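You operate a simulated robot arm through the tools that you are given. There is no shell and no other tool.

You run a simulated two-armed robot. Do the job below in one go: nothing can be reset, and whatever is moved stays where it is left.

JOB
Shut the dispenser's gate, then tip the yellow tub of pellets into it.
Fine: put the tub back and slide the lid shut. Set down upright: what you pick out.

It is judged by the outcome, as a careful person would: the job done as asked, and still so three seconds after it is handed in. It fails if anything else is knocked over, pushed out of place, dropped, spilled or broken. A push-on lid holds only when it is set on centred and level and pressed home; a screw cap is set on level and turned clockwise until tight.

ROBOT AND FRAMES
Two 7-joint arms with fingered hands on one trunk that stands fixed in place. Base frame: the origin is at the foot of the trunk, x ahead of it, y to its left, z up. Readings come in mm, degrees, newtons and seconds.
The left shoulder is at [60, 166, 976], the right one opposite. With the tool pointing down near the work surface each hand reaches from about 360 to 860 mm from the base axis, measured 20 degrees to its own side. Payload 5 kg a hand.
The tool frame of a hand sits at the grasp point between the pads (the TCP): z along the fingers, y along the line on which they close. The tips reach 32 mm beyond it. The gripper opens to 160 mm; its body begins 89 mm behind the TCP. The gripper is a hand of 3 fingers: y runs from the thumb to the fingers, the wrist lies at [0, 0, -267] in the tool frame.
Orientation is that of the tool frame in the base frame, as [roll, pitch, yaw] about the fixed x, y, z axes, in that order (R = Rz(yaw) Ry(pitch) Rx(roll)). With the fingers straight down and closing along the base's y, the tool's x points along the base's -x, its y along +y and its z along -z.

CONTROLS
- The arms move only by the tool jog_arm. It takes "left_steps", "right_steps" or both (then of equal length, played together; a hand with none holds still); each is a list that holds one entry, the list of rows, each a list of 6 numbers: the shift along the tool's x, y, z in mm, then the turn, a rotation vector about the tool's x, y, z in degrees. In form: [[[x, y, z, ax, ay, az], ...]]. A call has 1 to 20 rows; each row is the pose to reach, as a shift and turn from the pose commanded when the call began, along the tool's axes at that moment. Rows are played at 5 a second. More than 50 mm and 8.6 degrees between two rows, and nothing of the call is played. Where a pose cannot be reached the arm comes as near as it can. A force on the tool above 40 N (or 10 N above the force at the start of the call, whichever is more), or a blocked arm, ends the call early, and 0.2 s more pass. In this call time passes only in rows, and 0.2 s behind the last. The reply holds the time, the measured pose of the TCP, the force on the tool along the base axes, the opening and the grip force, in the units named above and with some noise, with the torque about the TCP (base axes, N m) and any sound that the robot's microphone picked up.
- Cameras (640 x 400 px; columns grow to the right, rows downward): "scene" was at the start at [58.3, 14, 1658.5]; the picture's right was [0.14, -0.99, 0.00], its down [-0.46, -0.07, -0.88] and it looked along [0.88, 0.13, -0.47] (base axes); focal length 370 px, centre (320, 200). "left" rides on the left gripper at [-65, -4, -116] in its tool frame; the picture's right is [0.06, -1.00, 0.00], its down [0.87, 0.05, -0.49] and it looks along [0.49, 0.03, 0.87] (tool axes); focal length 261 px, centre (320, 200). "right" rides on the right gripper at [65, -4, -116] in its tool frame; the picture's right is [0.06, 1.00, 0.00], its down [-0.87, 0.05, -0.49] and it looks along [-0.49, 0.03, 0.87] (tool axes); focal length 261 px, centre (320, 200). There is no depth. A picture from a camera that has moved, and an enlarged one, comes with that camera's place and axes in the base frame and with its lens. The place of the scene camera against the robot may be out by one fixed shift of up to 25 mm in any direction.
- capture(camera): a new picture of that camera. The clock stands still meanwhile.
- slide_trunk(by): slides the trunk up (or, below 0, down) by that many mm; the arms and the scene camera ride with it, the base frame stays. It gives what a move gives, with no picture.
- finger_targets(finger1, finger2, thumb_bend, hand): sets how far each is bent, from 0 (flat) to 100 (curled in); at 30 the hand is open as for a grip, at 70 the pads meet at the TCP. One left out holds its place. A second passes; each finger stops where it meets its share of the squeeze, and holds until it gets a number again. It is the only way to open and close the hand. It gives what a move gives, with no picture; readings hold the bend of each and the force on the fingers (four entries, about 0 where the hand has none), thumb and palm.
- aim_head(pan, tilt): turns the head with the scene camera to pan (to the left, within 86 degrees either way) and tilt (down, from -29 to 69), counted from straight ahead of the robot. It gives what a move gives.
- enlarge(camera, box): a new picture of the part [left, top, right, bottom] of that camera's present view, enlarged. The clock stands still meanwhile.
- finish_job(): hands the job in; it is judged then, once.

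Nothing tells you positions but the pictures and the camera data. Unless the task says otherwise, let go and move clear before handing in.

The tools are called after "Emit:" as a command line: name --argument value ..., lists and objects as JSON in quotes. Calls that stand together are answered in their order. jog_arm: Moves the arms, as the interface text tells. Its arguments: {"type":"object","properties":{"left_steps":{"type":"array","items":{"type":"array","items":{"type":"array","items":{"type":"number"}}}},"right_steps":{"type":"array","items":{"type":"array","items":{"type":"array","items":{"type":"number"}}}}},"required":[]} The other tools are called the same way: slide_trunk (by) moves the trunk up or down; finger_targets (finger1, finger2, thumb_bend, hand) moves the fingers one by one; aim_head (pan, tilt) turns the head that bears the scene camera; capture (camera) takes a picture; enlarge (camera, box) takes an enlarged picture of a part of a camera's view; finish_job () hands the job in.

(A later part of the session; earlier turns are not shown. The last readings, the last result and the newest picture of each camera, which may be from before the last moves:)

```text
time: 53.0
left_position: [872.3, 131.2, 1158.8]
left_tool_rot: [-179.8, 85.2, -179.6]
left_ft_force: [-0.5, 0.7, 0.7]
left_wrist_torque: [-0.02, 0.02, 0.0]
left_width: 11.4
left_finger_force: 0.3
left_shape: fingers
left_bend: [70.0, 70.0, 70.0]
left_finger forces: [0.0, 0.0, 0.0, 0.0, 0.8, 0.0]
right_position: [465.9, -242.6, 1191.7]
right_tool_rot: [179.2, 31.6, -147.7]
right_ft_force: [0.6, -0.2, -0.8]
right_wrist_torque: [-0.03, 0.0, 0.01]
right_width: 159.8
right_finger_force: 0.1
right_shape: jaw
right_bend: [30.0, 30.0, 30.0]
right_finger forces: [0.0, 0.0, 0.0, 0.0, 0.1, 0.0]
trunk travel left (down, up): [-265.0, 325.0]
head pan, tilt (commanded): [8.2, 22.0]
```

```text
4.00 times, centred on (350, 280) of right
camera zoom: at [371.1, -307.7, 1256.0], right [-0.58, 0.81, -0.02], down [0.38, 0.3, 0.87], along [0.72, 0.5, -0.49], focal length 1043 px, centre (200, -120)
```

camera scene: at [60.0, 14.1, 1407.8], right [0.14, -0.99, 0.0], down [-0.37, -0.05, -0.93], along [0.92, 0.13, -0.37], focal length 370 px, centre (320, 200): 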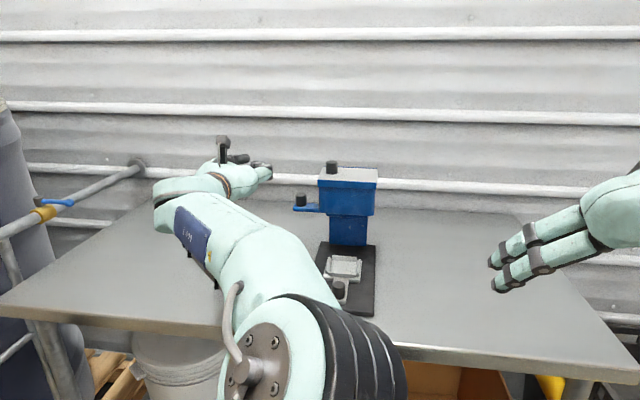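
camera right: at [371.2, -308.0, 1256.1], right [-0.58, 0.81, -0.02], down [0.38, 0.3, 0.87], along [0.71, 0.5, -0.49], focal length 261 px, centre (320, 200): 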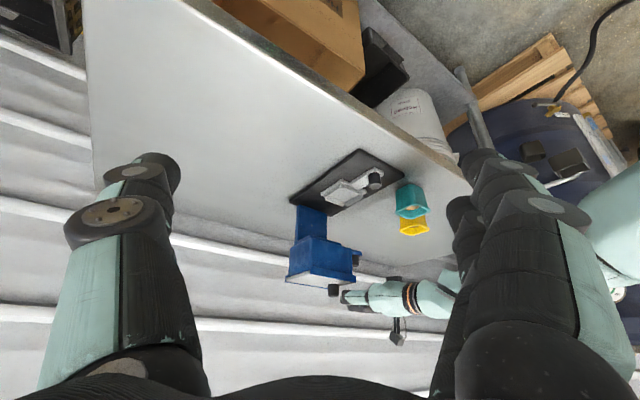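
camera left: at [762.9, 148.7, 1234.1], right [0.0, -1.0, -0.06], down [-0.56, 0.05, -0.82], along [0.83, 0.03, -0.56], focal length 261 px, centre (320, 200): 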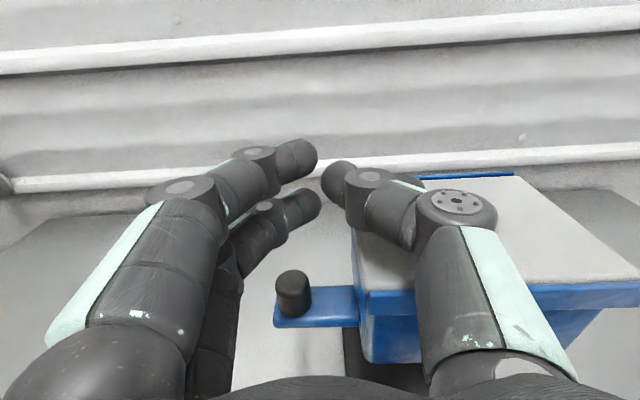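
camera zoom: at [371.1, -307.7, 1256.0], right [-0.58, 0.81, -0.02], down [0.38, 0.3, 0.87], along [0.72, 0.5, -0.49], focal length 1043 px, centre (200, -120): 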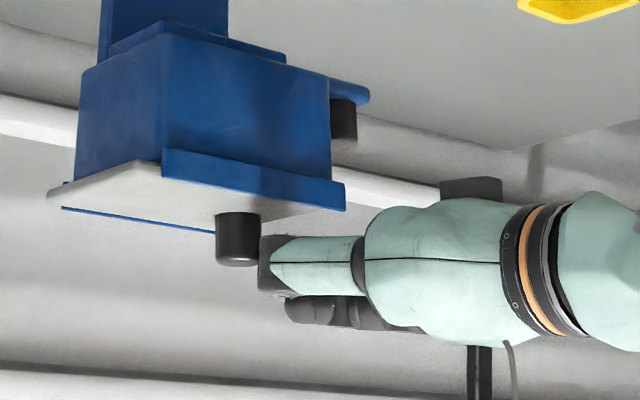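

The lid slides to the right, away from the gate side. I'll carry on opening it.

Emit:
jog_arm --left_steps '[[[0, -4, 0, 0, 0, 0], [0, -8, 0, 0, 0, 0], [0, -12, 0, 0, 0, 0], [0, -16, 0, 0, 0, 0], [0, -20, 0, 0, 0, 0], [0, -24, 0, 0, 0, 0], [0, -28, 0, 0, 0, 0], [0, -32, 0, 0, 0, 0], [0, -36, 0, 0, 0, 0]]]'

Emit:
enlarge --camera "right" --box '[250, 220, 430, 332]'

Emit:
capture --camera "left"

```text
time: 55.0
left_position: [872.8, 94.0, 1158.0]
left_tool_rot: [179.7, 85.0, 179.8]
left_ft_force: [-0.6, 1.1, 0.1]
left_wrist_torque: [0.02, -0.01, -0.01]
left_width: 11.6
left_finger_force: 0.2
left_shape: fingers
left_bend: [70.0, 70.0, 70.0]
left_finger forces: [0.1, 0.0, 0.1, 0.0, 0.6, 0.1]
right_position: [467.0, -241.0, 1192.1]
right_tool_rot: [179.2, 31.6, -147.7]
right_ft_force: [-0.5, -0.8, 0.1]
right_wrist_torque: [-0.03, -0.01, -0.01]
right_width: 160.0
right_finger_force: 0.1
right_shape: jaw
right_bend: [30.0, 30.0, 30.0]
right_finger forces: [0.0, 0.0, 0.0, 0.0, 0.1, 0.1]
trunk travel left (down, up): [-265.0, 325.0]
head pan, tilt (commanded): [8.2, 22.0]
```

```text
3.56 times, centred on (340, 276) of right
camera zoom: at [371.2, -307.7, 1256.0], right [-0.58, 0.81, -0.02], down [0.38, 0.3, 0.87], along [0.72, 0.5, -0.49], focal length 927 px, centre (249, -70)
```

zoom: 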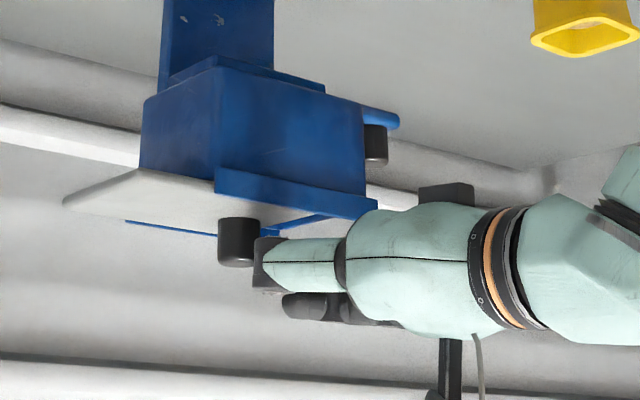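

```text
taken
camera left: at [762.4, 90.5, 1233.6], right [0.0, -1.0, -0.06], down [-0.56, 0.05, -0.82], along [0.83, 0.03, -0.56], focal length 261 px, centre (320, 200)
```

left: 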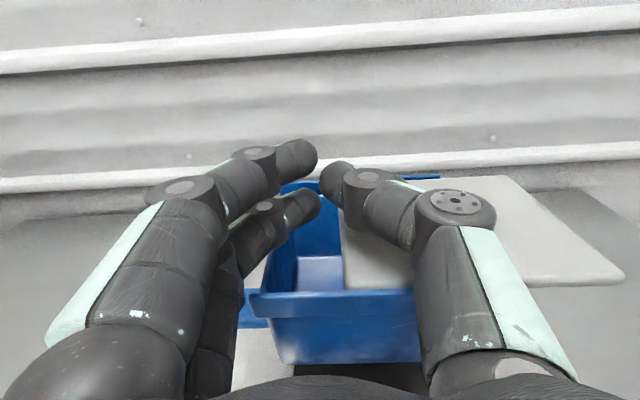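

Emit:
jog_arm --left_steps '[[[0, -4, 0, 0, 0, 0], [0, -8, 0, 0, 0, 0], [0, -12, 0, 0, 0, 0], [0, -16, 0, 0, 0, 0], [0, -20, 0, 0, 0, 0], [0, -24, 0, 0, 0, 0], [0, -28, 0, 0, 0, 0], [0, -32, 0, 0, 0, 0]]]'

Emit:
enlarge --camera "right" --box '[250, 220, 430, 332]'

Emit:
capture --camera "left"

```text
time: 56.8
left_position: [873.9, 62.7, 1158.7]
left_tool_rot: [179.7, 85.1, 179.8]
left_ft_force: [-1.2, 0.6, 0.7]
left_wrist_torque: [0.01, 0.02, 0.01]
left_width: 11.8
left_finger_force: 0.1
left_shape: fingers
left_bend: [70.0, 70.0, 70.0]
left_finger forces: [0.0, 0.0, 0.0, 0.0, 1.0, 0.0]
right_position: [466.5, -241.5, 1191.9]
right_tool_rot: [179.2, 31.5, -147.7]
right_ft_force: [0.2, 0.0, -0.1]
right_wrist_torque: [0.03, 0.01, 0.01]
right_width: 160.0
right_finger_force: 0.1
right_shape: jaw
right_bend: [30.0, 30.0, 30.0]
right_finger forces: [0.0, 0.0, 0.1, 0.0, 0.0, 0.0]
trunk travel left (down, up): [-265.0, 325.0]
head pan, tilt (commanded): [8.2, 22.0]
```

```text
3.56 times, centred on (340, 276) of right
camera zoom: at [371.1, -307.7, 1256.0], right [-0.58, 0.81, -0.02], down [0.38, 0.3, 0.87], along [0.72, 0.5, -0.49], focal length 927 px, centre (249, -70)
```

zoom: 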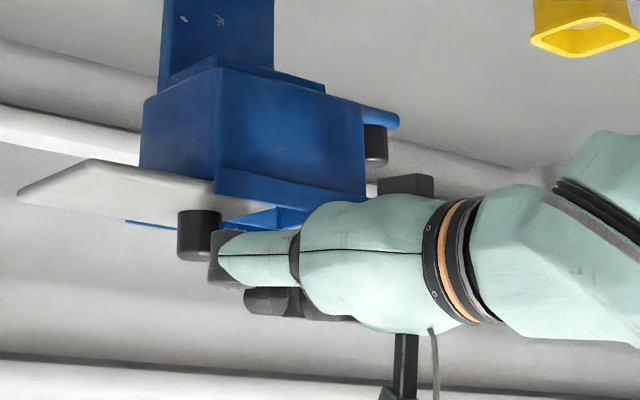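

```text
taken
camera left: at [763.3, 59.5, 1233.5], right [0.0, -1.0, -0.06], down [-0.56, 0.05, -0.82], along [0.83, 0.03, -0.56], focal length 261 px, centre (320, 200)
```

left: 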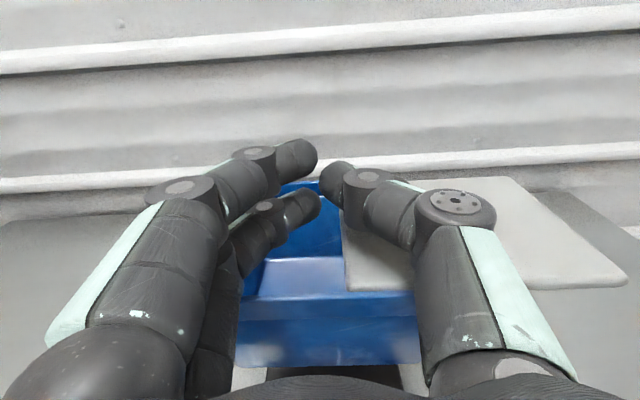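

Emit:
jog_arm --left_steps '[[[0, -4, 0, 0, 0, 0], [0, -8, 0, 0, 0, 0], [0, -12, 0, 0, 0, 0], [0, -16, 0, 0, 0, 0], [0, -20, 0, 0, 0, 0], [0, -24, 0, 0, 0, 0]]]'

Emit:
enlarge --camera "right" --box '[250, 220, 430, 332]'

Emit:
capture --camera "left"

```text
time: 58.2
left_position: [869.9, 39.4, 1157.5]
left_tool_rot: [-179.6, 85.1, -179.4]
left_ft_force: [-0.8, 0.5, -0.2]
left_wrist_torque: [0.0, -0.01, 0.01]
left_width: 11.8
left_finger_force: 0.3
left_shape: fingers
left_bend: [70.0, 70.0, 70.0]
left_finger forces: [0.0, 0.0, 0.1, 0.0, 0.6, 0.0]
right_position: [466.4, -241.1, 1192.3]
right_tool_rot: [179.2, 31.5, -147.7]
right_ft_force: [0.8, -0.2, -0.7]
right_wrist_torque: [-0.01, 0.0, 0.01]
right_width: 159.9
right_finger_force: 0.0
right_shape: jaw
right_bend: [30.0, 30.0, 30.0]
right_finger forces: [0.0, 0.0, 0.0, 0.0, 0.1, 0.0]
trunk travel left (down, up): [-265.0, 325.0]
head pan, tilt (commanded): [8.2, 22.0]
```

```text
3.56 times, centred on (340, 276) of right
camera zoom: at [371.1, -307.7, 1256.0], right [-0.58, 0.81, -0.02], down [0.38, 0.3, 0.87], along [0.72, 0.5, -0.49], focal length 927 px, centre (249, -70)
```

zoom: 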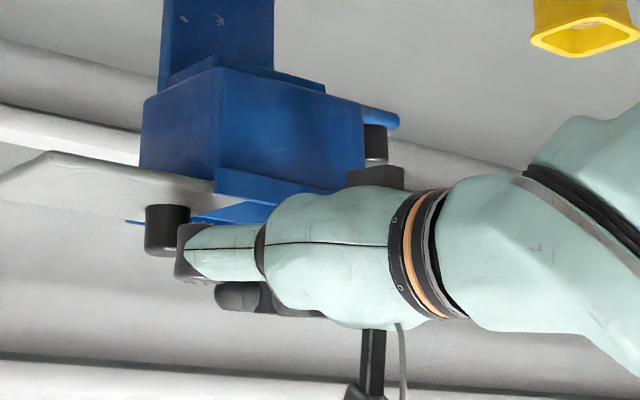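

```text
taken
camera left: at [761.9, 35.7, 1233.2], right [0.0, -1.0, -0.06], down [-0.56, 0.05, -0.82], along [0.83, 0.03, -0.56], focal length 261 px, centre (320, 200)
```

left: 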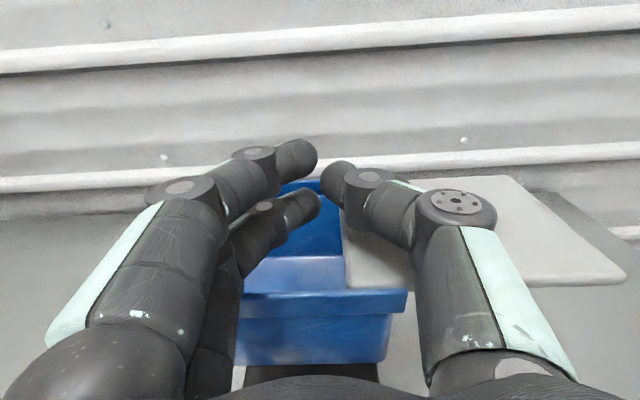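

The lid is now nearly fully open, leaving roughly 105 mm of hopper exposed, so I'll stop before it can leave its rails. Now I'll move the hand off the knob, then up and back.

Emit:
jog_arm --left_steps '[[[0, 10, 0, 0, 0, 0], [-20, 25, 0, 0, 0, 0], [-50, 45, -20, 0, 0, 0], [-75, 75, -50, 0, 0, 0], [-90, 105, -85, 0, 0, 0], [-90, 140, -115, 0, 0, 0], [-90, 175, -140, 0, 0, 0]]]'

Emit:
enlarge --camera "right" --box '[200, 200, 430, 344]'

Emit:
capture --camera "scene"

Emit:
capture --camera "left"

```text
time: 59.8
left_position: [741.5, 215.2, 1257.2]
left_tool_rot: [179.9, 85.1, -179.7]
left_ft_force: [-0.6, 0.6, 0.2]
left_wrist_torque: [0.01, 0.04, -0.05]
left_width: 12.0
left_finger_force: 0.0
left_shape: fingers
left_bend: [70.0, 70.0, 70.0]
left_finger forces: [0.0, 0.1, 0.2, 0.0, 0.0, 0.0]
right_position: [466.5, -240.9, 1192.6]
right_tool_rot: [179.3, 31.5, -147.7]
right_ft_force: [0.2, 0.3, 0.3]
right_wrist_torque: [-0.01, -0.03, -0.03]
right_width: 160.2
right_finger_force: 0.1
right_shape: jaw
right_bend: [30.0, 30.0, 30.0]
right_finger forces: [0.1, 0.0, 0.0, 0.0, 0.1, 0.0]
trunk travel left (down, up): [-265.0, 325.0]
head pan, tilt (commanded): [8.2, 22.0]
```

```text
2.78 times, centred on (315, 272) of right
camera zoom: at [371.0, -306.9, 1256.3], right [-0.58, 0.81, -0.02], down [0.38, 0.3, 0.87], along [0.71, 0.5, -0.49], focal length 724 px, centre (334, 0)
```

zoom: 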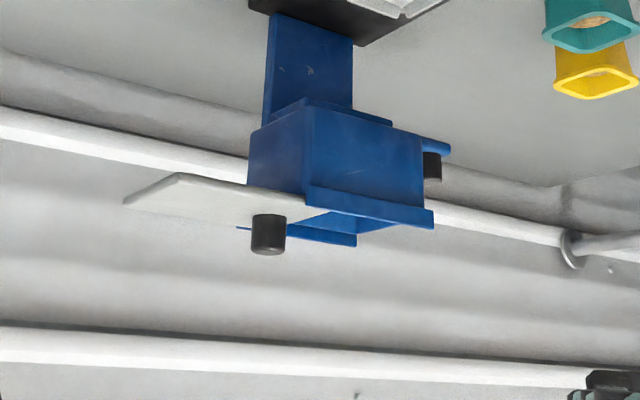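

```text
taken
camera scene: at [59.7, 14.8, 1407.8], right [0.14, -0.99, 0.0], down [-0.37, -0.05, -0.93], along [0.92, 0.13, -0.37], focal length 370 px, centre (320, 200)
```

scene: 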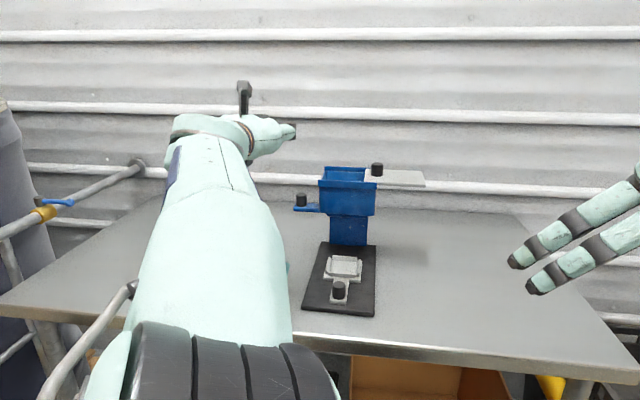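

```text
taken
camera left: at [632.3, 210.5, 1332.0], right [0.0, -1.0, -0.06], down [-0.56, 0.05, -0.82], along [0.83, 0.03, -0.56], focal length 261 px, centre (320, 200)
```

left: 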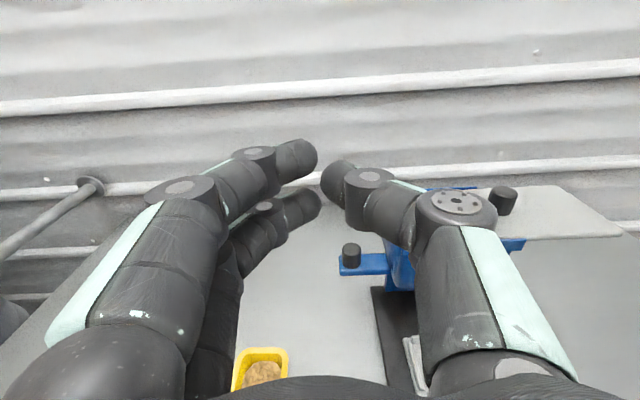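

Emit:
enlarge --camera "scene" --box '[280, 140, 440, 240]'

```text
4.00 times, centred on (360, 190) of scene
camera zoom: at [59.7, 14.8, 1407.8], right [0.14, -0.99, 0.0], down [-0.37, -0.05, -0.93], along [0.92, 0.13, -0.37], focal length 1479 px, centre (160, 240)
```

zoom: 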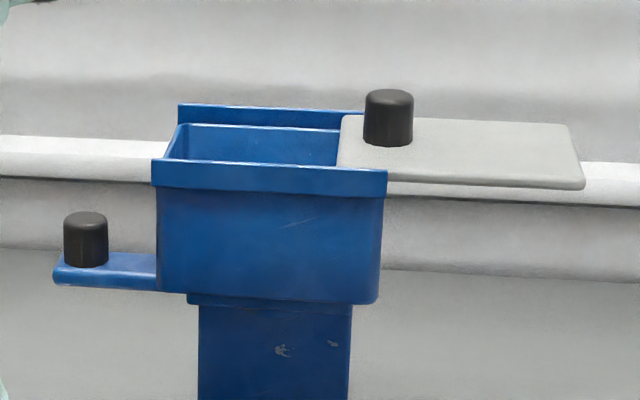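

The lid is open to the right with about 98 mm of clear opening (y from 24 to 122), and the gate is closed. Before picking up the tub I'll test, with an empty hand, whether it can reach over the hopper pointing 30° down.

Emit:
slide_trunk --by 130

Emit:
jog_arm --left_steps '[[[27, -17, 24, 0, 5, 0], [55, -34, 49, 0, 10, 0], [82, -51, 73, 0, 15, 0], [110, -68, 97, 0, 20, 0], [137, -85, 121, 0, 25, 0]]]'

```text
time: 61.4
left_position: [742.3, 212.9, 1387.0]
left_tool_rot: [179.8, 85.0, 180.0]
left_ft_force: [-0.5, 0.9, 0.1]
left_wrist_torque: [0.04, 0.02, -0.01]
left_width: 12.1
left_finger_force: 0.2
left_shape: fingers
left_bend: [70.0, 70.0, 70.0]
left_finger forces: [0.0, 0.0, 0.0, 0.0, 0.1, 0.0]
right_position: [467.2, -240.8, 1321.7]
right_tool_rot: [179.1, 31.4, -147.6]
right_ft_force: [0.4, 0.3, -0.6]
right_wrist_torque: [0.02, 0.02, 0.01]
right_width: 159.8
right_finger_force: 0.0
right_shape: jaw
right_bend: [30.0, 30.0, 30.0]
right_finger forces: [0.0, 0.0, 0.1, 0.0, 0.0, 0.1]
trunk travel left (down, up): [-395.0, 195.0]
head pan, tilt (commanded): [8.2, 22.0]
```

```text
time: 62.6
left_position: [853.1, 129.5, 1238.8]
left_tool_rot: [-179.9, 59.9, -179.7]
left_ft_force: [1.2, 0.8, -0.3]
left_wrist_torque: [0.01, 0.01, -0.01]
left_width: 11.8
left_finger_force: 0.0
left_shape: fingers
left_bend: [70.0, 70.0, 70.0]
left_finger forces: [0.1, 0.0, 0.0, 0.0, 0.0, 0.0]
right_position: [467.8, -242.9, 1322.1]
right_tool_rot: [179.2, 31.4, -147.7]
right_ft_force: [-0.2, 0.3, -0.4]
right_wrist_torque: [-0.02, 0.03, -0.01]
right_width: 159.8
right_finger_force: 0.1
right_shape: jaw
right_bend: [30.0, 30.0, 30.0]
right_finger forces: [0.0, 0.0, 0.0, 0.1, 0.1, 0.1]
trunk travel left (down, up): [-395.0, 195.0]
head pan, tilt (commanded): [8.2, 22.0]
```

Emit:
jog_arm --left_steps '[[[-8, -10, 17, 0, 0, 0], [-15, -20, 34, 0, 0, 0]]]'

```text
time: 63.2
left_position: [877.3, 113.9, 1237.2]
left_tool_rot: [-180.0, 60.1, -179.8]
left_ft_force: [-0.1, 0.1, 0.2]
left_wrist_torque: [-0.01, 0.01, 0.01]
left_width: 12.2
left_finger_force: 0.1
left_shape: fingers
left_bend: [70.0, 70.0, 70.0]
left_finger forces: [0.0, 0.0, 0.0, 0.0, 0.1, 0.0]
left hand out of reach, approached as far as the arm can: row 2
right_position: [464.5, -242.2, 1323.5]
right_tool_rot: [179.2, 31.6, -147.6]
right_ft_force: [-0.1, 0.5, -0.1]
right_wrist_torque: [0.02, -0.02, -0.02]
right_width: 160.0
right_finger_force: 0.0
right_shape: jaw
right_bend: [30.0, 30.0, 30.0]
right_finger forces: [0.0, 0.1, 0.1, 0.1, 0.1, 0.0]
trunk travel left (down, up): [-395.0, 195.0]
head pan, tilt (commanded): [8.2, 22.0]
```

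At this angle it reaches x=877. I'll test whether a slightly higher trunk gives the last 10–15 mm.

Emit:
slide_trunk --by 50

Emit:
jog_arm --left_steps '[[[17, -5, 25, 0, 0, 0], [34, -10, 40, 0, 0, 0]]]'

```text
time: 64.1
left_position: [879.3, 114.9, 1286.3]
left_tool_rot: [180.0, 60.1, -179.8]
left_ft_force: [0.2, 0.0, 0.2]
left_wrist_torque: [-0.01, 0.01, 0.01]
left_width: 12.2
left_finger_force: 0.1
left_shape: fingers
left_bend: [70.0, 70.0, 70.0]
left_finger forces: [0.1, 0.0, 0.0, 0.0, 0.0, 0.0]
right_position: [466.4, -241.3, 1373.0]
right_tool_rot: [179.2, 31.3, -147.7]
right_ft_force: [0.2, -0.5, 0.1]
right_wrist_torque: [0.0, 0.02, -0.02]
right_width: 159.5
right_finger_force: 0.2
right_shape: jaw
right_bend: [30.0, 30.0, 30.0]
right_finger forces: [0.0, 0.0, 0.0, 0.1, 0.0, 0.1]
trunk travel left (down, up): [-445.0, 145.0]
head pan, tilt (commanded): [8.2, 22.0]
```

```text
time: 64.7
left_position: [894.7, 104.7, 1235.6]
left_tool_rot: [-180.0, 60.2, -179.9]
left_ft_force: [0.3, -0.7, -0.5]
left_wrist_torque: [-0.02, 0.0, 0.0]
left_width: 12.1
left_finger_force: 0.1
left_shape: fingers
left_bend: [70.0, 70.0, 70.0]
left_finger forces: [0.1, 0.0, 0.0, 0.1, 0.0, 0.1]
right_position: [467.7, -241.7, 1373.2]
right_tool_rot: [179.2, 31.6, -147.7]
right_ft_force: [0.0, -0.8, 0.8]
right_wrist_torque: [-0.03, 0.0, 0.0]
right_width: 159.7
right_finger_force: 0.2
right_shape: jaw
right_bend: [30.0, 30.0, 30.0]
right_finger forces: [0.1, 0.0, 0.0, 0.1, 0.0, 0.0]
trunk travel left (down, up): [-445.0, 145.0]
head pan, tilt (commanded): [8.2, 22.0]
```

Now it reaches (895, 105, 1236) with the hand 30° down, so a tub held this way can stay upright over the hopper. I'll move the right hand further away and dry-run the tipping rotation toward the right.

Emit:
jog_arm --right_steps '[[[0, -40, 0, 0, 0, 0], [0, -80, 0, 0, 0, 0]]]'

Emit:
jog_arm --left_steps '[[[0, 0, 0, -4.2, 0, 7.3], [0, 0, 0, -8.4, 0, 14.5], [0, 0, 0, -12.6, 0, 21.8], [0, 0, 0, -16.8, 0, 29.0], [0, 0, 0, -21, 0, 36.4], [0, 0, 0, -25.2, 0, 43.6], [0, 0, 0, -29.4, 0, 50.9], [0, 0, 0, -33.6, 0, 58.2], [0, 0, 0, -37.8, 0, 65.5], [0, 0, 0, -42, 0, 72.7], [0, 0, 0, -46.2, 0, 80.0], [0, 0, 0, -50.4, 0, 87.3], [0, 0, 0, -54.6, 0, 94.6], [0, 0, 0, -58.8, 0, 101.8]]]'

Emit:
capture --camera "scene"

Emit:
capture --camera "right"

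```text
time: 65.3
left_position: [896.5, 104.8, 1235.3]
left_tool_rot: [180.0, 60.1, -179.9]
left_ft_force: [-0.3, 0.3, -0.2]
left_wrist_torque: [-0.02, 0.01, 0.0]
left_width: 12.1
left_finger_force: 0.0
left_shape: fingers
left_bend: [70.0, 70.0, 70.0]
left_finger forces: [0.1, 0.0, 0.0, 0.0, 0.0, 0.0]
right_position: [509.0, -311.5, 1367.9]
right_tool_rot: [179.3, 31.4, -147.6]
right_ft_force: [0.2, -0.4, 0.1]
right_wrist_torque: [0.0, -0.04, 0.03]
right_width: 159.7
right_finger_force: 0.0
right_shape: jaw
right_bend: [30.0, 30.0, 30.0]
right_finger forces: [0.1, 0.0, 0.0, 0.0, 0.1, 0.1]
trunk travel left (down, up): [-445.0, 145.0]
head pan, tilt (commanded): [8.2, 22.0]
```

```text
time: 68.3
left_position: [896.2, 103.5, 1237.7]
left_tool_rot: [75.3, -23.4, 123.3]
left_ft_force: [0.2, -0.5, 0.1]
left_wrist_torque: [0.01, 0.03, 0.02]
left_width: 12.2
left_finger_force: 0.1
left_shape: fingers
left_bend: [70.0, 70.0, 70.0]
left_finger forces: [0.1, 0.0, 0.0, 0.0, 0.0, 0.1]
right_position: [508.5, -311.4, 1368.5]
right_tool_rot: [179.2, 31.5, -147.7]
right_ft_force: [0.2, 0.7, 0.2]
right_wrist_torque: [-0.02, -0.03, 0.0]
right_width: 160.0
right_finger_force: 0.1
right_shape: jaw
right_bend: [30.0, 30.0, 30.0]
right_finger forces: [0.0, 0.0, 0.0, 0.1, 0.0, 0.0]
trunk travel left (down, up): [-445.0, 145.0]
head pan, tilt (commanded): [8.2, 22.0]
```

```text
taken
camera scene: at [60.1, 14.1, 1587.9], right [0.14, -0.99, 0.0], down [-0.37, -0.05, -0.93], along [0.92, 0.13, -0.37], focal length 370 px, centre (320, 200)
```

scene: 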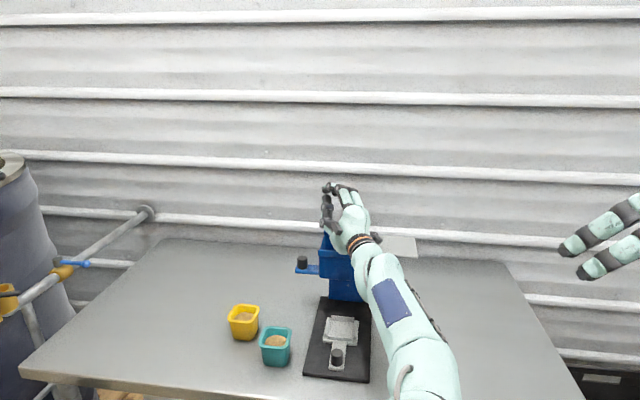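

```text
taken
camera right: at [412.2, -376.7, 1432.5], right [-0.58, 0.81, -0.02], down [0.38, 0.3, 0.87], along [0.71, 0.5, -0.49], focal length 261 px, centre (320, 200)
```

right: 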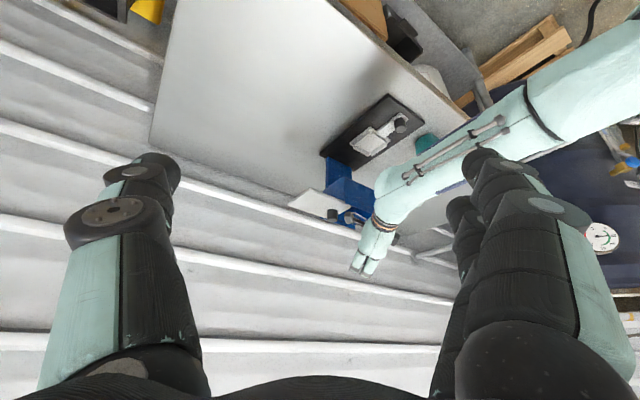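

The full 118° tip works at a fixed point over the hopper. I'll test a bit more tilt, then rotate back.

Emit:
jog_arm --left_steps '[[[0, 0, 0, -4, 0, 6.9], [0, 0, 0, -8, 0, 13.9], [0, 0, 0, -12, 0, 20.8]]]'

Emit:
enlarge --camera "right" --box '[270, 150, 430, 290]'

Emit:
enlarge --camera "scene" --box '[270, 170, 430, 270]'

```text
time: 69.1
left_position: [896.6, 104.1, 1236.8]
left_tool_rot: [57.7, -42.8, 133.1]
left_ft_force: [-0.5, 0.4, 0.0]
left_wrist_torque: [0.01, -0.02, -0.02]
left_width: 12.3
left_finger_force: 0.1
left_shape: fingers
left_bend: [70.0, 70.0, 70.0]
left_finger forces: [0.0, 0.1, 0.0, 0.0, 0.1, 0.1]
right_position: [508.9, -310.6, 1368.8]
right_tool_rot: [179.2, 31.4, -147.7]
right_ft_force: [0.1, 1.2, -0.7]
right_wrist_torque: [-0.01, 0.02, -0.01]
right_width: 160.0
right_finger_force: 0.0
right_shape: jaw
right_bend: [30.0, 30.0, 30.0]
right_finger forces: [0.1, 0.1, 0.0, 0.1, 0.1, 0.0]
trunk travel left (down, up): [-445.0, 145.0]
head pan, tilt (commanded): [8.2, 22.0]
```

```text
2.86 times, centred on (350, 220) of right
camera zoom: at [412.3, -376.5, 1432.6], right [-0.58, 0.81, -0.02], down [0.38, 0.3, 0.87], along [0.71, 0.5, -0.49], focal length 745 px, centre (234, 143)
```

zoom: 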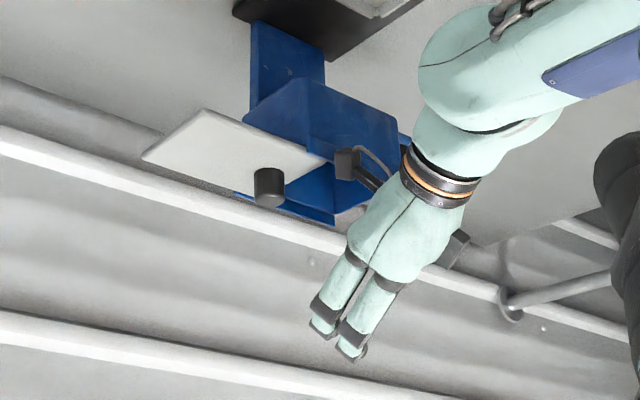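

```text
4.00 times, centred on (350, 220) of scene
camera zoom: at [60.1, 14.2, 1587.9], right [0.14, -0.99, 0.0], down [-0.37, -0.05, -0.93], along [0.92, 0.13, -0.37], focal length 1479 px, centre (200, 120)
```

zoom: 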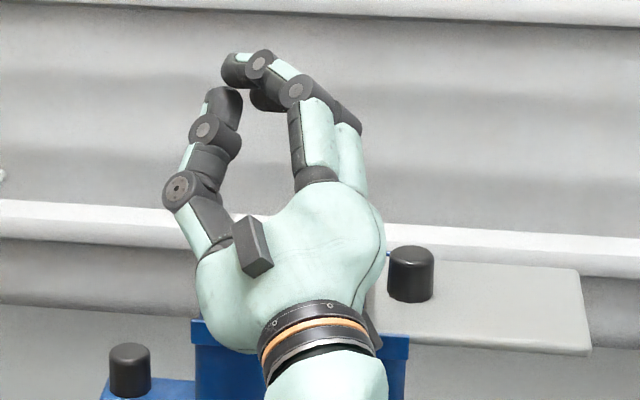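

The tipping motion works to 140° with clearance. I'll rotate back, retreat, then lower the trunk to go for the yellow tub.

Emit:
jog_arm --left_steps '[[[0, 0, 0, 4.2, 0, -7.2], [0, 0, 0, 8.3, 0, -14.4], [0, 0, 0, 12.5, 0, -21.6], [0, 0, 0, 16.7, 0, -28.8], [0, 0, 0, 20.8, 0, -36.1], [0, 0, 0, 25, 0, -43.3], [0, 0, 0, 29.2, 0, -50.5], [0, 0, 0, 33.3, 0, -57.7], [0, 0, 0, 37.5, 0, -64.9], [0, 0, 0, 41.6, 0, -72.1], [0, 0, 0, 45.8, 0, -79.3], [0, 0, 0, 50, 0, -86.5], [0, 0, 0, 54.1, 0, -93.8], [0, 0, 0, 58.3, 0, -101], [0, 0, 0, 62.5, 0, -108.2], [0, 0, 0, 66.6, 0, -115.4], [0, 0, 0, 70.8, 0, -122.6]]]'

```text
time: 72.7
left_position: [897.1, 106.2, 1234.7]
left_tool_rot: [179.7, 59.9, 180.0]
left_ft_force: [0.6, -0.7, 0.2]
left_wrist_torque: [0.05, 0.03, 0.02]
left_width: 12.2
left_finger_force: 0.1
left_shape: fingers
left_bend: [70.0, 70.0, 70.0]
left_finger forces: [0.0, 0.0, 0.0, 0.0, 0.0, 0.1]
right_position: [508.3, -310.9, 1368.1]
right_tool_rot: [179.2, 31.4, -147.7]
right_ft_force: [0.2, -1.1, -0.4]
right_wrist_torque: [0.02, 0.02, 0.01]
right_width: 159.9
right_finger_force: 0.1
right_shape: jaw
right_bend: [30.0, 30.0, 30.0]
right_finger forces: [0.0, 0.1, 0.1, 0.1, 0.0, 0.0]
trunk travel left (down, up): [-445.0, 145.0]
head pan, tilt (commanded): [8.2, 22.0]
```

Emit:
jog_arm --left_steps '[[[4, 32, -24, 0, 0, 0], [7, 65, -49, 0, 0, 0], [10, 97, -73, 0, 0, 0], [14, 129, -97, 0, 0, 0], [17, 162, -122, 0, 0, 0], [21, 194, -146, 0, 0, 0]]]'

Emit:
slide_trunk --by -220

Emit:
finger_targets --hand "left" --finger1 46 --finger2 46 --thumb_bend 46

Emit:
capture --camera "left"

Emit:
capture --camera "scene"

```text
time: 74.1
left_position: [758.1, 304.7, 1289.7]
left_tool_rot: [179.9, 60.1, -179.7]
left_ft_force: [0.3, 0.1, 0.5]
left_wrist_torque: [0.01, -0.01, 0.02]
left_width: 12.2
left_finger_force: 0.1
left_shape: fingers
left_bend: [70.0, 70.0, 70.0]
left_finger forces: [0.0, 0.0, 0.1, 0.0, 0.0, 0.0]
right_position: [506.6, -310.3, 1368.0]
right_tool_rot: [179.3, 31.5, -147.6]
right_ft_force: [0.7, 0.6, -0.1]
right_wrist_torque: [-0.03, -0.04, 0.0]
right_width: 160.0
right_finger_force: 0.2
right_shape: jaw
right_bend: [30.0, 30.0, 30.0]
right_finger forces: [0.0, 0.0, 0.0, 0.0, 0.0, 0.0]
trunk travel left (down, up): [-445.0, 145.0]
head pan, tilt (commanded): [8.2, 22.0]
```

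```text
time: 76.5
left_position: [758.9, 302.2, 1070.7]
left_tool_rot: [180.0, 60.1, -179.7]
left_ft_force: [0.2, -0.8, 0.5]
left_wrist_torque: [0.0, -0.01, 0.03]
left_width: 11.9
left_finger_force: 0.2
left_shape: fingers
left_bend: [70.0, 70.0, 70.0]
left_finger forces: [0.0, 0.0, 0.1, 0.0, 0.0, 0.1]
right_position: [506.3, -310.2, 1148.8]
right_tool_rot: [179.2, 31.6, -147.6]
right_ft_force: [-0.1, -0.6, -0.2]
right_wrist_torque: [-0.02, -0.01, -0.01]
right_width: 159.6
right_finger_force: 0.1
right_shape: jaw
right_bend: [30.0, 30.0, 30.0]
right_finger forces: [0.0, 0.0, 0.1, 0.0, 0.1, 0.0]
trunk travel left (down, up): [-225.0, 365.0]
head pan, tilt (commanded): [8.2, 22.0]
```

```text
time: 77.5
left_position: [759.8, 303.0, 1070.5]
left_tool_rot: [180.0, 60.0, -179.8]
left_ft_force: [0.3, -0.6, -0.2]
left_wrist_torque: [-0.05, 0.0, 0.03]
left_width: 102.8
left_finger_force: 0.0
left_shape: fingers
left_bend: [46.0, 46.0, 46.0]
left_finger forces: [0.0, 0.0, 0.1, 0.0, 0.0, 0.0]
right_position: [507.5, -310.9, 1149.4]
right_tool_rot: [179.2, 31.4, -147.7]
right_ft_force: [0.7, 0.1, 0.7]
right_wrist_torque: [0.02, -0.01, 0.0]
right_width: 159.7
right_finger_force: 0.0
right_shape: jaw
right_bend: [30.0, 30.0, 30.0]
right_finger forces: [0.0, 0.0, 0.0, 0.0, 0.1, 0.0]
trunk travel left (down, up): [-225.0, 365.0]
head pan, tilt (commanded): [8.2, 22.0]
```

```text
taken
camera left: at [691.9, 299.5, 1184.5], right [-0.03, -1.0, -0.05], down [-0.86, 0.05, -0.51], along [0.51, 0.03, -0.86], focal length 261 px, centre (320, 200)
```

left: 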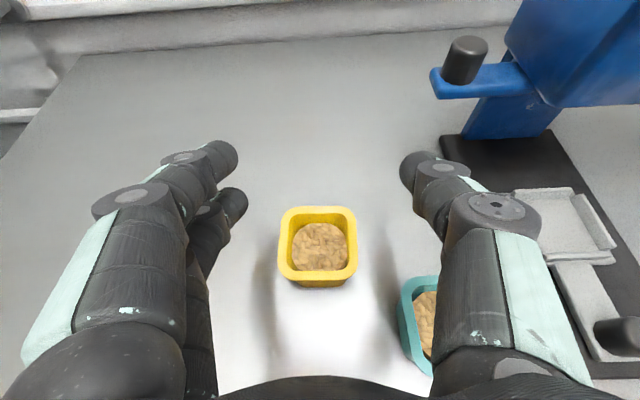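

```text
taken
camera scene: at [59.9, 14.2, 1367.8], right [0.14, -0.99, 0.0], down [-0.37, -0.05, -0.93], along [0.92, 0.13, -0.37], focal length 370 px, centre (320, 200)
```

scene: 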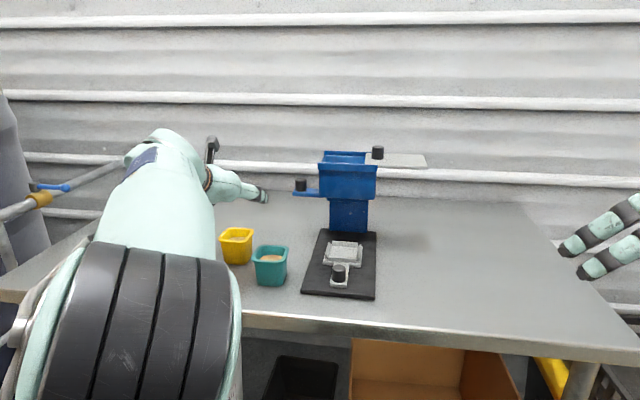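

The tub is centred nicely under the open hand. I'll zoom in to check the thumb's clearance to the teal tub.

Emit:
enlarge --camera "left" --box '[190, 130, 470, 390]'

```text
1.54 times, centred on (330, 260) of left
camera zoom: at [691.9, 299.5, 1184.5], right [-0.03, -1.0, -0.05], down [-0.86, 0.05, -0.51], along [0.51, 0.03, -0.86], focal length 401 px, centre (305, 108)
```

zoom: 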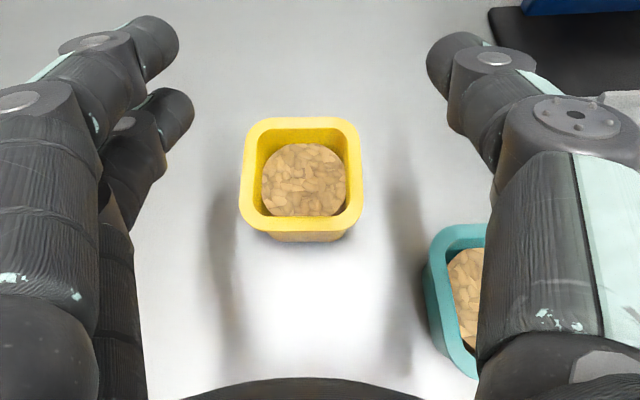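

Emit:
jog_arm --left_steps '[[[-6, 3, 15, 1.7, 0, 1.0], [8, 6, 35, 3.5, 0, 2.0], [28, 10, 52, 5.2, 0, 3.0]]]'

Emit:
capture --camera "left"

Emit:
capture --camera "right"

```text
time: 78.2
left_position: [791.0, 315.6, 1021.1]
left_tool_rot: [179.9, 60.1, 174.1]
left_ft_force: [0.1, 0.1, -0.2]
left_wrist_torque: [-0.01, -0.02, 0.01]
left_width: 102.9
left_finger_force: 0.1
left_shape: fingers
left_bend: [46.0, 46.0, 46.0]
left_finger forces: [0.0, 0.0, 0.0, 0.0, 0.1, 0.1]
right_position: [506.5, -310.7, 1149.1]
right_tool_rot: [179.3, 31.4, -147.6]
right_ft_force: [0.0, 0.2, -0.2]
right_wrist_torque: [-0.02, 0.0, 0.0]
right_width: 159.9
right_finger_force: 0.0
right_shape: jaw
right_bend: [30.0, 30.0, 30.0]
right_finger forces: [0.1, 0.1, 0.1, 0.1, 0.0, 0.0]
trunk travel left (down, up): [-225.0, 365.0]
head pan, tilt (commanded): [8.2, 22.0]
```

```text
taken
camera left: at [723.6, 319.4, 1134.9], right [-0.13, -0.99, -0.05], down [-0.85, 0.14, -0.51], along [0.51, -0.02, -0.86], focal length 261 px, centre (320, 200)
```

left: 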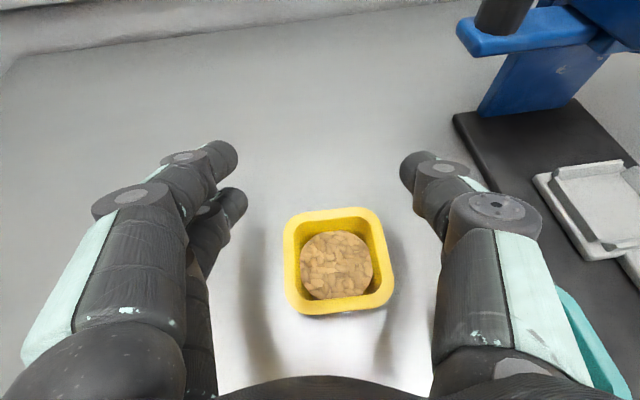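

```text
taken
camera right: at [412.2, -376.5, 1212.6], right [-0.58, 0.81, -0.02], down [0.38, 0.3, 0.87], along [0.71, 0.5, -0.49], focal length 261 px, centre (320, 200)
```

right: 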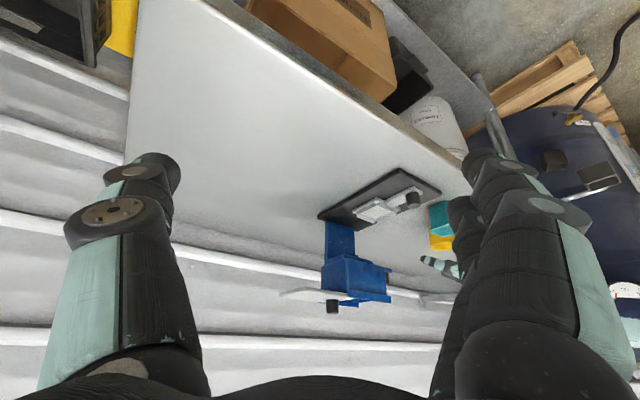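

The tub centre is confirmed at about (774, 310). I'll bring the thumb in a little so it slots between the two tubs, then descend halfway and check.

Emit:
finger_targets --hand "left" --thumb_bend 51

Emit:
jog_arm --left_steps '[[[15, -2, 7, 0, 0, 0], [30, -5, 14, 0, 0, 0]]]'

Emit:
capture --camera "left"

Emit:
enlarge --camera "right" --box '[370, 180, 480, 300]'

Emit:
enlarge --camera "scene" --box '[190, 160, 310, 300]'

```text
time: 79.2
left_position: [792.2, 315.3, 1020.7]
left_tool_rot: [179.9, 60.1, 174.1]
left_ft_force: [0.1, -0.8, 0.2]
left_wrist_torque: [0.02, 0.01, 0.0]
left_width: 93.4
left_finger_force: 0.1
left_shape: fingers
left_bend: [46.0, 46.0, 51.0]
left_finger forces: [0.1, 0.0, 0.0, 0.0, 0.0, 0.1]
right_position: [507.5, -310.7, 1149.6]
right_tool_rot: [179.2, 31.3, -147.7]
right_ft_force: [0.3, -0.2, -0.5]
right_wrist_torque: [-0.04, 0.02, 0.02]
right_width: 159.6
right_finger_force: 0.0
right_shape: jaw
right_bend: [30.0, 30.0, 30.0]
right_finger forces: [0.0, 0.1, 0.1, 0.0, 0.0, 0.0]
trunk travel left (down, up): [-225.0, 365.0]
head pan, tilt (commanded): [8.2, 22.0]
```

```text
time: 79.8
left_position: [785.9, 309.0, 987.3]
left_tool_rot: [180.0, 60.2, 174.2]
left_ft_force: [0.1, 0.4, -0.5]
left_wrist_torque: [0.0, -0.03, 0.02]
left_width: 93.5
left_finger_force: 0.1
left_shape: fingers
left_bend: [46.0, 46.0, 51.0]
left_finger forces: [0.0, 0.1, 0.1, 0.1, 0.1, 0.0]
right_position: [508.9, -310.9, 1148.9]
right_tool_rot: [179.3, 31.5, -147.6]
right_ft_force: [-0.9, 0.9, 0.5]
right_wrist_torque: [-0.02, -0.01, 0.01]
right_width: 160.0
right_finger_force: 0.0
right_shape: jaw
right_bend: [30.0, 30.0, 30.0]
right_finger forces: [0.0, 0.0, 0.0, 0.0, 0.0, 0.0]
trunk travel left (down, up): [-225.0, 365.0]
head pan, tilt (commanded): [8.2, 22.0]
```

```text
taken
camera left: at [719.2, 313.6, 1102.0], right [-0.13, -0.99, -0.05], down [-0.85, 0.14, -0.51], along [0.51, -0.02, -0.86], focal length 261 px, centre (320, 200)
```

left: 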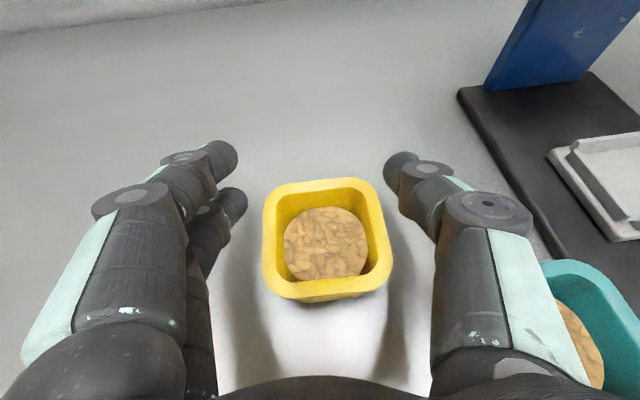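

```text
3.33 times, centred on (425, 240) of right
camera zoom: at [412.1, -376.6, 1212.6], right [-0.58, 0.81, -0.02], down [0.38, 0.3, 0.87], along [0.71, 0.5, -0.49], focal length 869 px, centre (-30, 67)
```

zoom: 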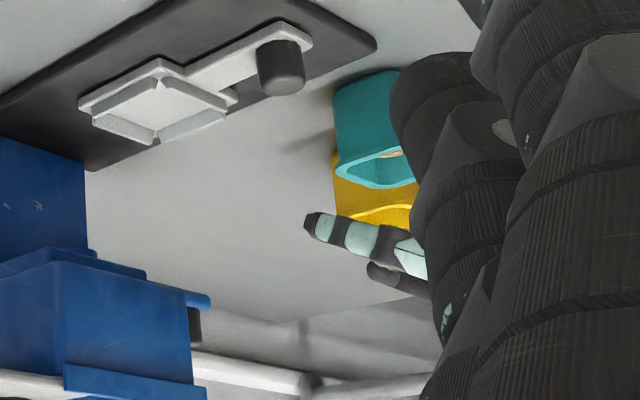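

```text
2.86 times, centred on (250, 230) of scene
camera zoom: at [59.9, 14.2, 1367.9], right [0.14, -0.99, 0.0], down [-0.37, -0.05, -0.93], along [0.92, 0.13, -0.37], focal length 1057 px, centre (520, 114)
```

zoom: 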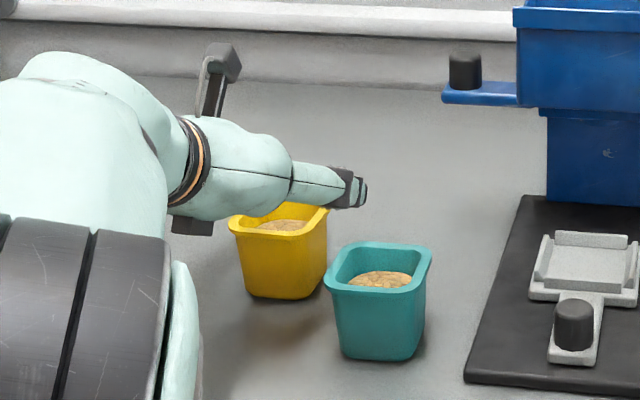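

The thumb passes just beside the teal tub's corner with a few millimetres to spare. I'll shift slightly left and forward, and lower the last bit slowly.

Emit:
jog_arm --left_steps '[[[5.6, 4.3, 6.2, 0, 0, 0], [10, 4.3, 8.7, 0, 0, 0], [14.3, 4.3, 11.2, 0, 0, 0], [18.6, 4.3, 13.7, 0, 0, 0], [22.9, 4.3, 16.2, 0, 0, 0]]]'

Emit:
capture --camera "left"

Emit:
enlarge --camera "scene" --box '[210, 190, 310, 300]'

```text
time: 81.0
left_position: [791.3, 309.8, 963.8]
left_tool_rot: [180.0, 60.1, 174.2]
left_ft_force: [-0.3, -0.2, -0.1]
left_wrist_torque: [0.0, 0.0, 0.0]
left_width: 93.6
left_finger_force: 0.2
left_shape: fingers
left_bend: [46.0, 46.0, 51.0]
left_finger forces: [0.1, 0.0, 0.0, 0.0, 0.0, 0.0]
left hand out of reach, approached as far as the arm can: row 3, 5
right_position: [506.7, -311.2, 1148.7]
right_tool_rot: [179.2, 31.4, -147.7]
right_ft_force: [0.4, -0.2, -0.1]
right_wrist_torque: [0.01, 0.01, 0.01]
right_width: 159.9
right_finger_force: 0.0
right_shape: jaw
right_bend: [30.0, 30.0, 30.0]
right_finger forces: [0.0, 0.1, 0.1, 0.0, 0.0, 0.0]
trunk travel left (down, up): [-225.0, 365.0]
head pan, tilt (commanded): [8.2, 22.0]
```

```text
taken
camera left: at [723.1, 312.8, 1077.8], right [-0.13, -0.99, -0.05], down [-0.85, 0.14, -0.51], along [0.51, -0.02, -0.86], focal length 261 px, centre (320, 200)
```

left: 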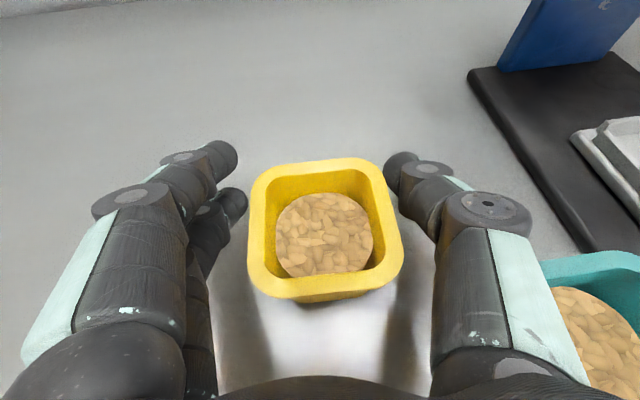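

```text
3.64 times, centred on (260, 245) of scene
camera zoom: at [59.9, 14.2, 1367.8], right [0.14, -0.99, 0.0], down [-0.37, -0.05, -0.93], along [0.92, 0.13, -0.37], focal length 1345 px, centre (538, 36)
```

zoom: 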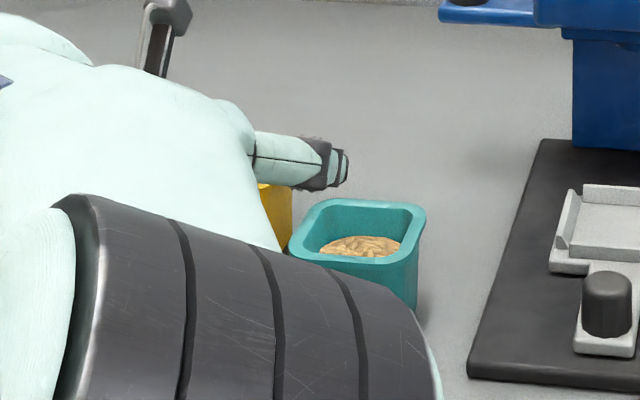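

I'm at the end of the arm's downward reach here, so I'll use the trunk for the last 8 mm.

Emit:
slide_trunk --by -8

Emit:
capture --camera "left"

```text
time: 81.6
left_position: [791.5, 309.4, 955.8]
left_tool_rot: [-180.0, 60.1, 174.2]
left_ft_force: [-0.2, 0.0, -0.6]
left_wrist_torque: [-0.03, 0.0, 0.0]
left_width: 93.4
left_finger_force: 0.0
left_shape: fingers
left_bend: [46.0, 46.0, 51.0]
left_finger forces: [0.0, 0.0, 0.1, 0.1, 0.1, 0.0]
right_position: [506.4, -310.4, 1139.5]
right_tool_rot: [179.3, 31.5, -147.7]
right_ft_force: [0.5, 0.6, 0.5]
right_wrist_torque: [0.01, -0.01, -0.03]
right_width: 159.8
right_finger_force: 0.1
right_shape: jaw
right_bend: [30.0, 30.0, 30.0]
right_finger forces: [0.1, 0.1, 0.0, 0.0, 0.0, 0.0]
trunk travel left (down, up): [-217.0, 373.0]
head pan, tilt (commanded): [8.2, 22.0]
```

```text
taken
camera left: at [723.0, 312.9, 1069.9], right [-0.13, -0.99, -0.05], down [-0.85, 0.14, -0.51], along [0.51, -0.02, -0.86], focal length 261 px, centre (320, 200)
```

left: 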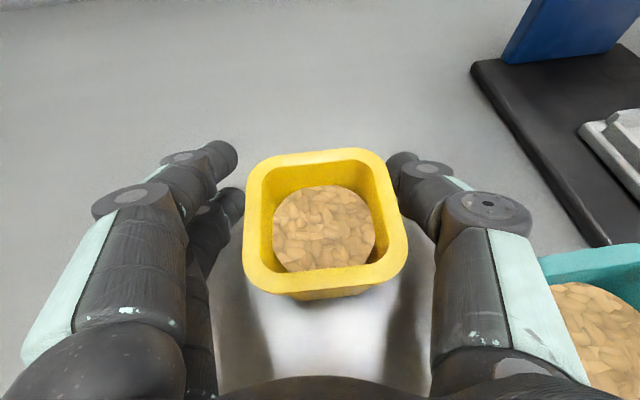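

The tub sits between the pads, clear of the teal one. I'll close the grip.

Emit:
finger_targets --hand "left" --finger1 70 --finger2 70 --thumb_bend 70

Emit:
capture --camera "left"

```text
time: 82.6
left_position: [789.2, 309.9, 955.3]
left_tool_rot: [179.9, 60.1, 174.2]
left_ft_force: [0.4, 0.7, -0.1]
left_wrist_torque: [0.02, 0.01, -0.03]
left_width: 25.1
left_finger_force: 16.5
left_shape: fingers
left_bend: [69.0, 64.0, 67.0]
left_finger forces: [1.7, 14.7, 0.1, 0.0, 16.0, 0.0]
right_position: [507.6, -310.7, 1142.4]
right_tool_rot: [179.3, 31.4, -147.8]
right_ft_force: [-0.5, 0.7, -0.5]
right_wrist_torque: [0.01, 0.0, 0.02]
right_width: 160.0
right_finger_force: 0.0
right_shape: jaw
right_bend: [30.0, 30.0, 30.0]
right_finger forces: [0.0, 0.1, 0.0, 0.1, 0.0, 0.0]
trunk travel left (down, up): [-217.0, 373.0]
head pan, tilt (commanded): [8.2, 22.0]
```

```text
taken
camera left: at [723.1, 312.9, 1069.8], right [-0.13, -0.99, -0.05], down [-0.85, 0.14, -0.51], along [0.51, -0.02, -0.86], focal length 261 px, centre (320, 200)
```

left: 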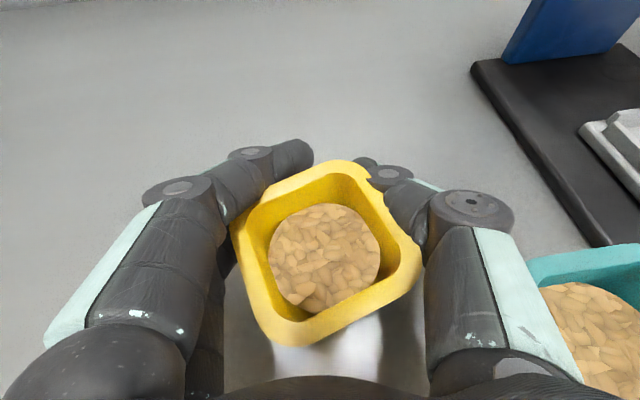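

The pads were too far forward, so the tub twisted instead of being gripped square. I'll release it gently and regrasp in a better position.

Emit:
finger_targets --hand "left" --finger1 46 --finger2 46 --thumb_bend 51

Emit:
capture --camera "left"

Emit:
capture --camera "scene"

```text
time: 83.6
left_position: [789.9, 309.6, 954.6]
left_tool_rot: [179.9, 60.0, 174.2]
left_ft_force: [0.4, 0.2, 0.3]
left_wrist_torque: [0.01, -0.04, -0.03]
left_width: 92.5
left_finger_force: 0.0
left_shape: fingers
left_bend: [46.0, 46.0, 51.0]
left_finger forces: [0.0, 0.0, 0.0, 0.0, 0.1, 0.0]
right_position: [508.1, -310.7, 1140.1]
right_tool_rot: [179.2, 31.4, -147.8]
right_ft_force: [0.2, 0.3, 0.7]
right_wrist_torque: [-0.04, 0.02, -0.02]
right_width: 159.8
right_finger_force: 0.1
right_shape: jaw
right_bend: [30.0, 30.0, 30.0]
right_finger forces: [0.0, 0.0, 0.0, 0.0, 0.0, 0.0]
trunk travel left (down, up): [-217.0, 373.0]
head pan, tilt (commanded): [8.2, 22.0]
```

```text
taken
camera left: at [723.1, 312.9, 1069.8], right [-0.13, -0.99, -0.05], down [-0.85, 0.14, -0.51], along [0.51, -0.02, -0.86], focal length 261 px, centre (320, 200)
```

left: 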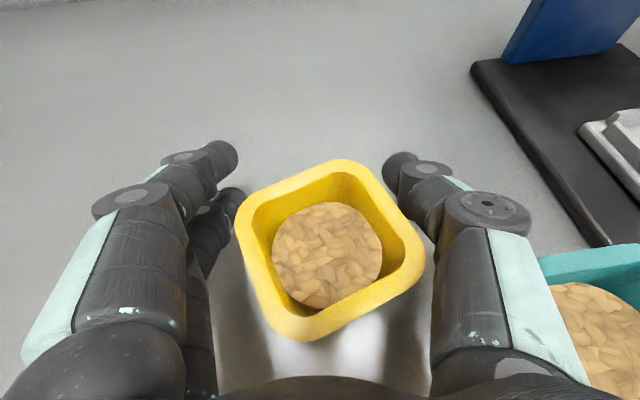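

```text
taken
camera scene: at [59.9, 14.2, 1359.8], right [0.14, -0.99, 0.0], down [-0.37, -0.05, -0.93], along [0.92, 0.13, -0.37], focal length 370 px, centre (320, 200)
```

scene: 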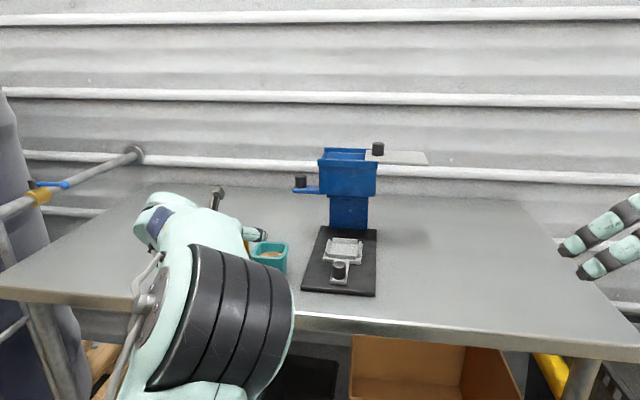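

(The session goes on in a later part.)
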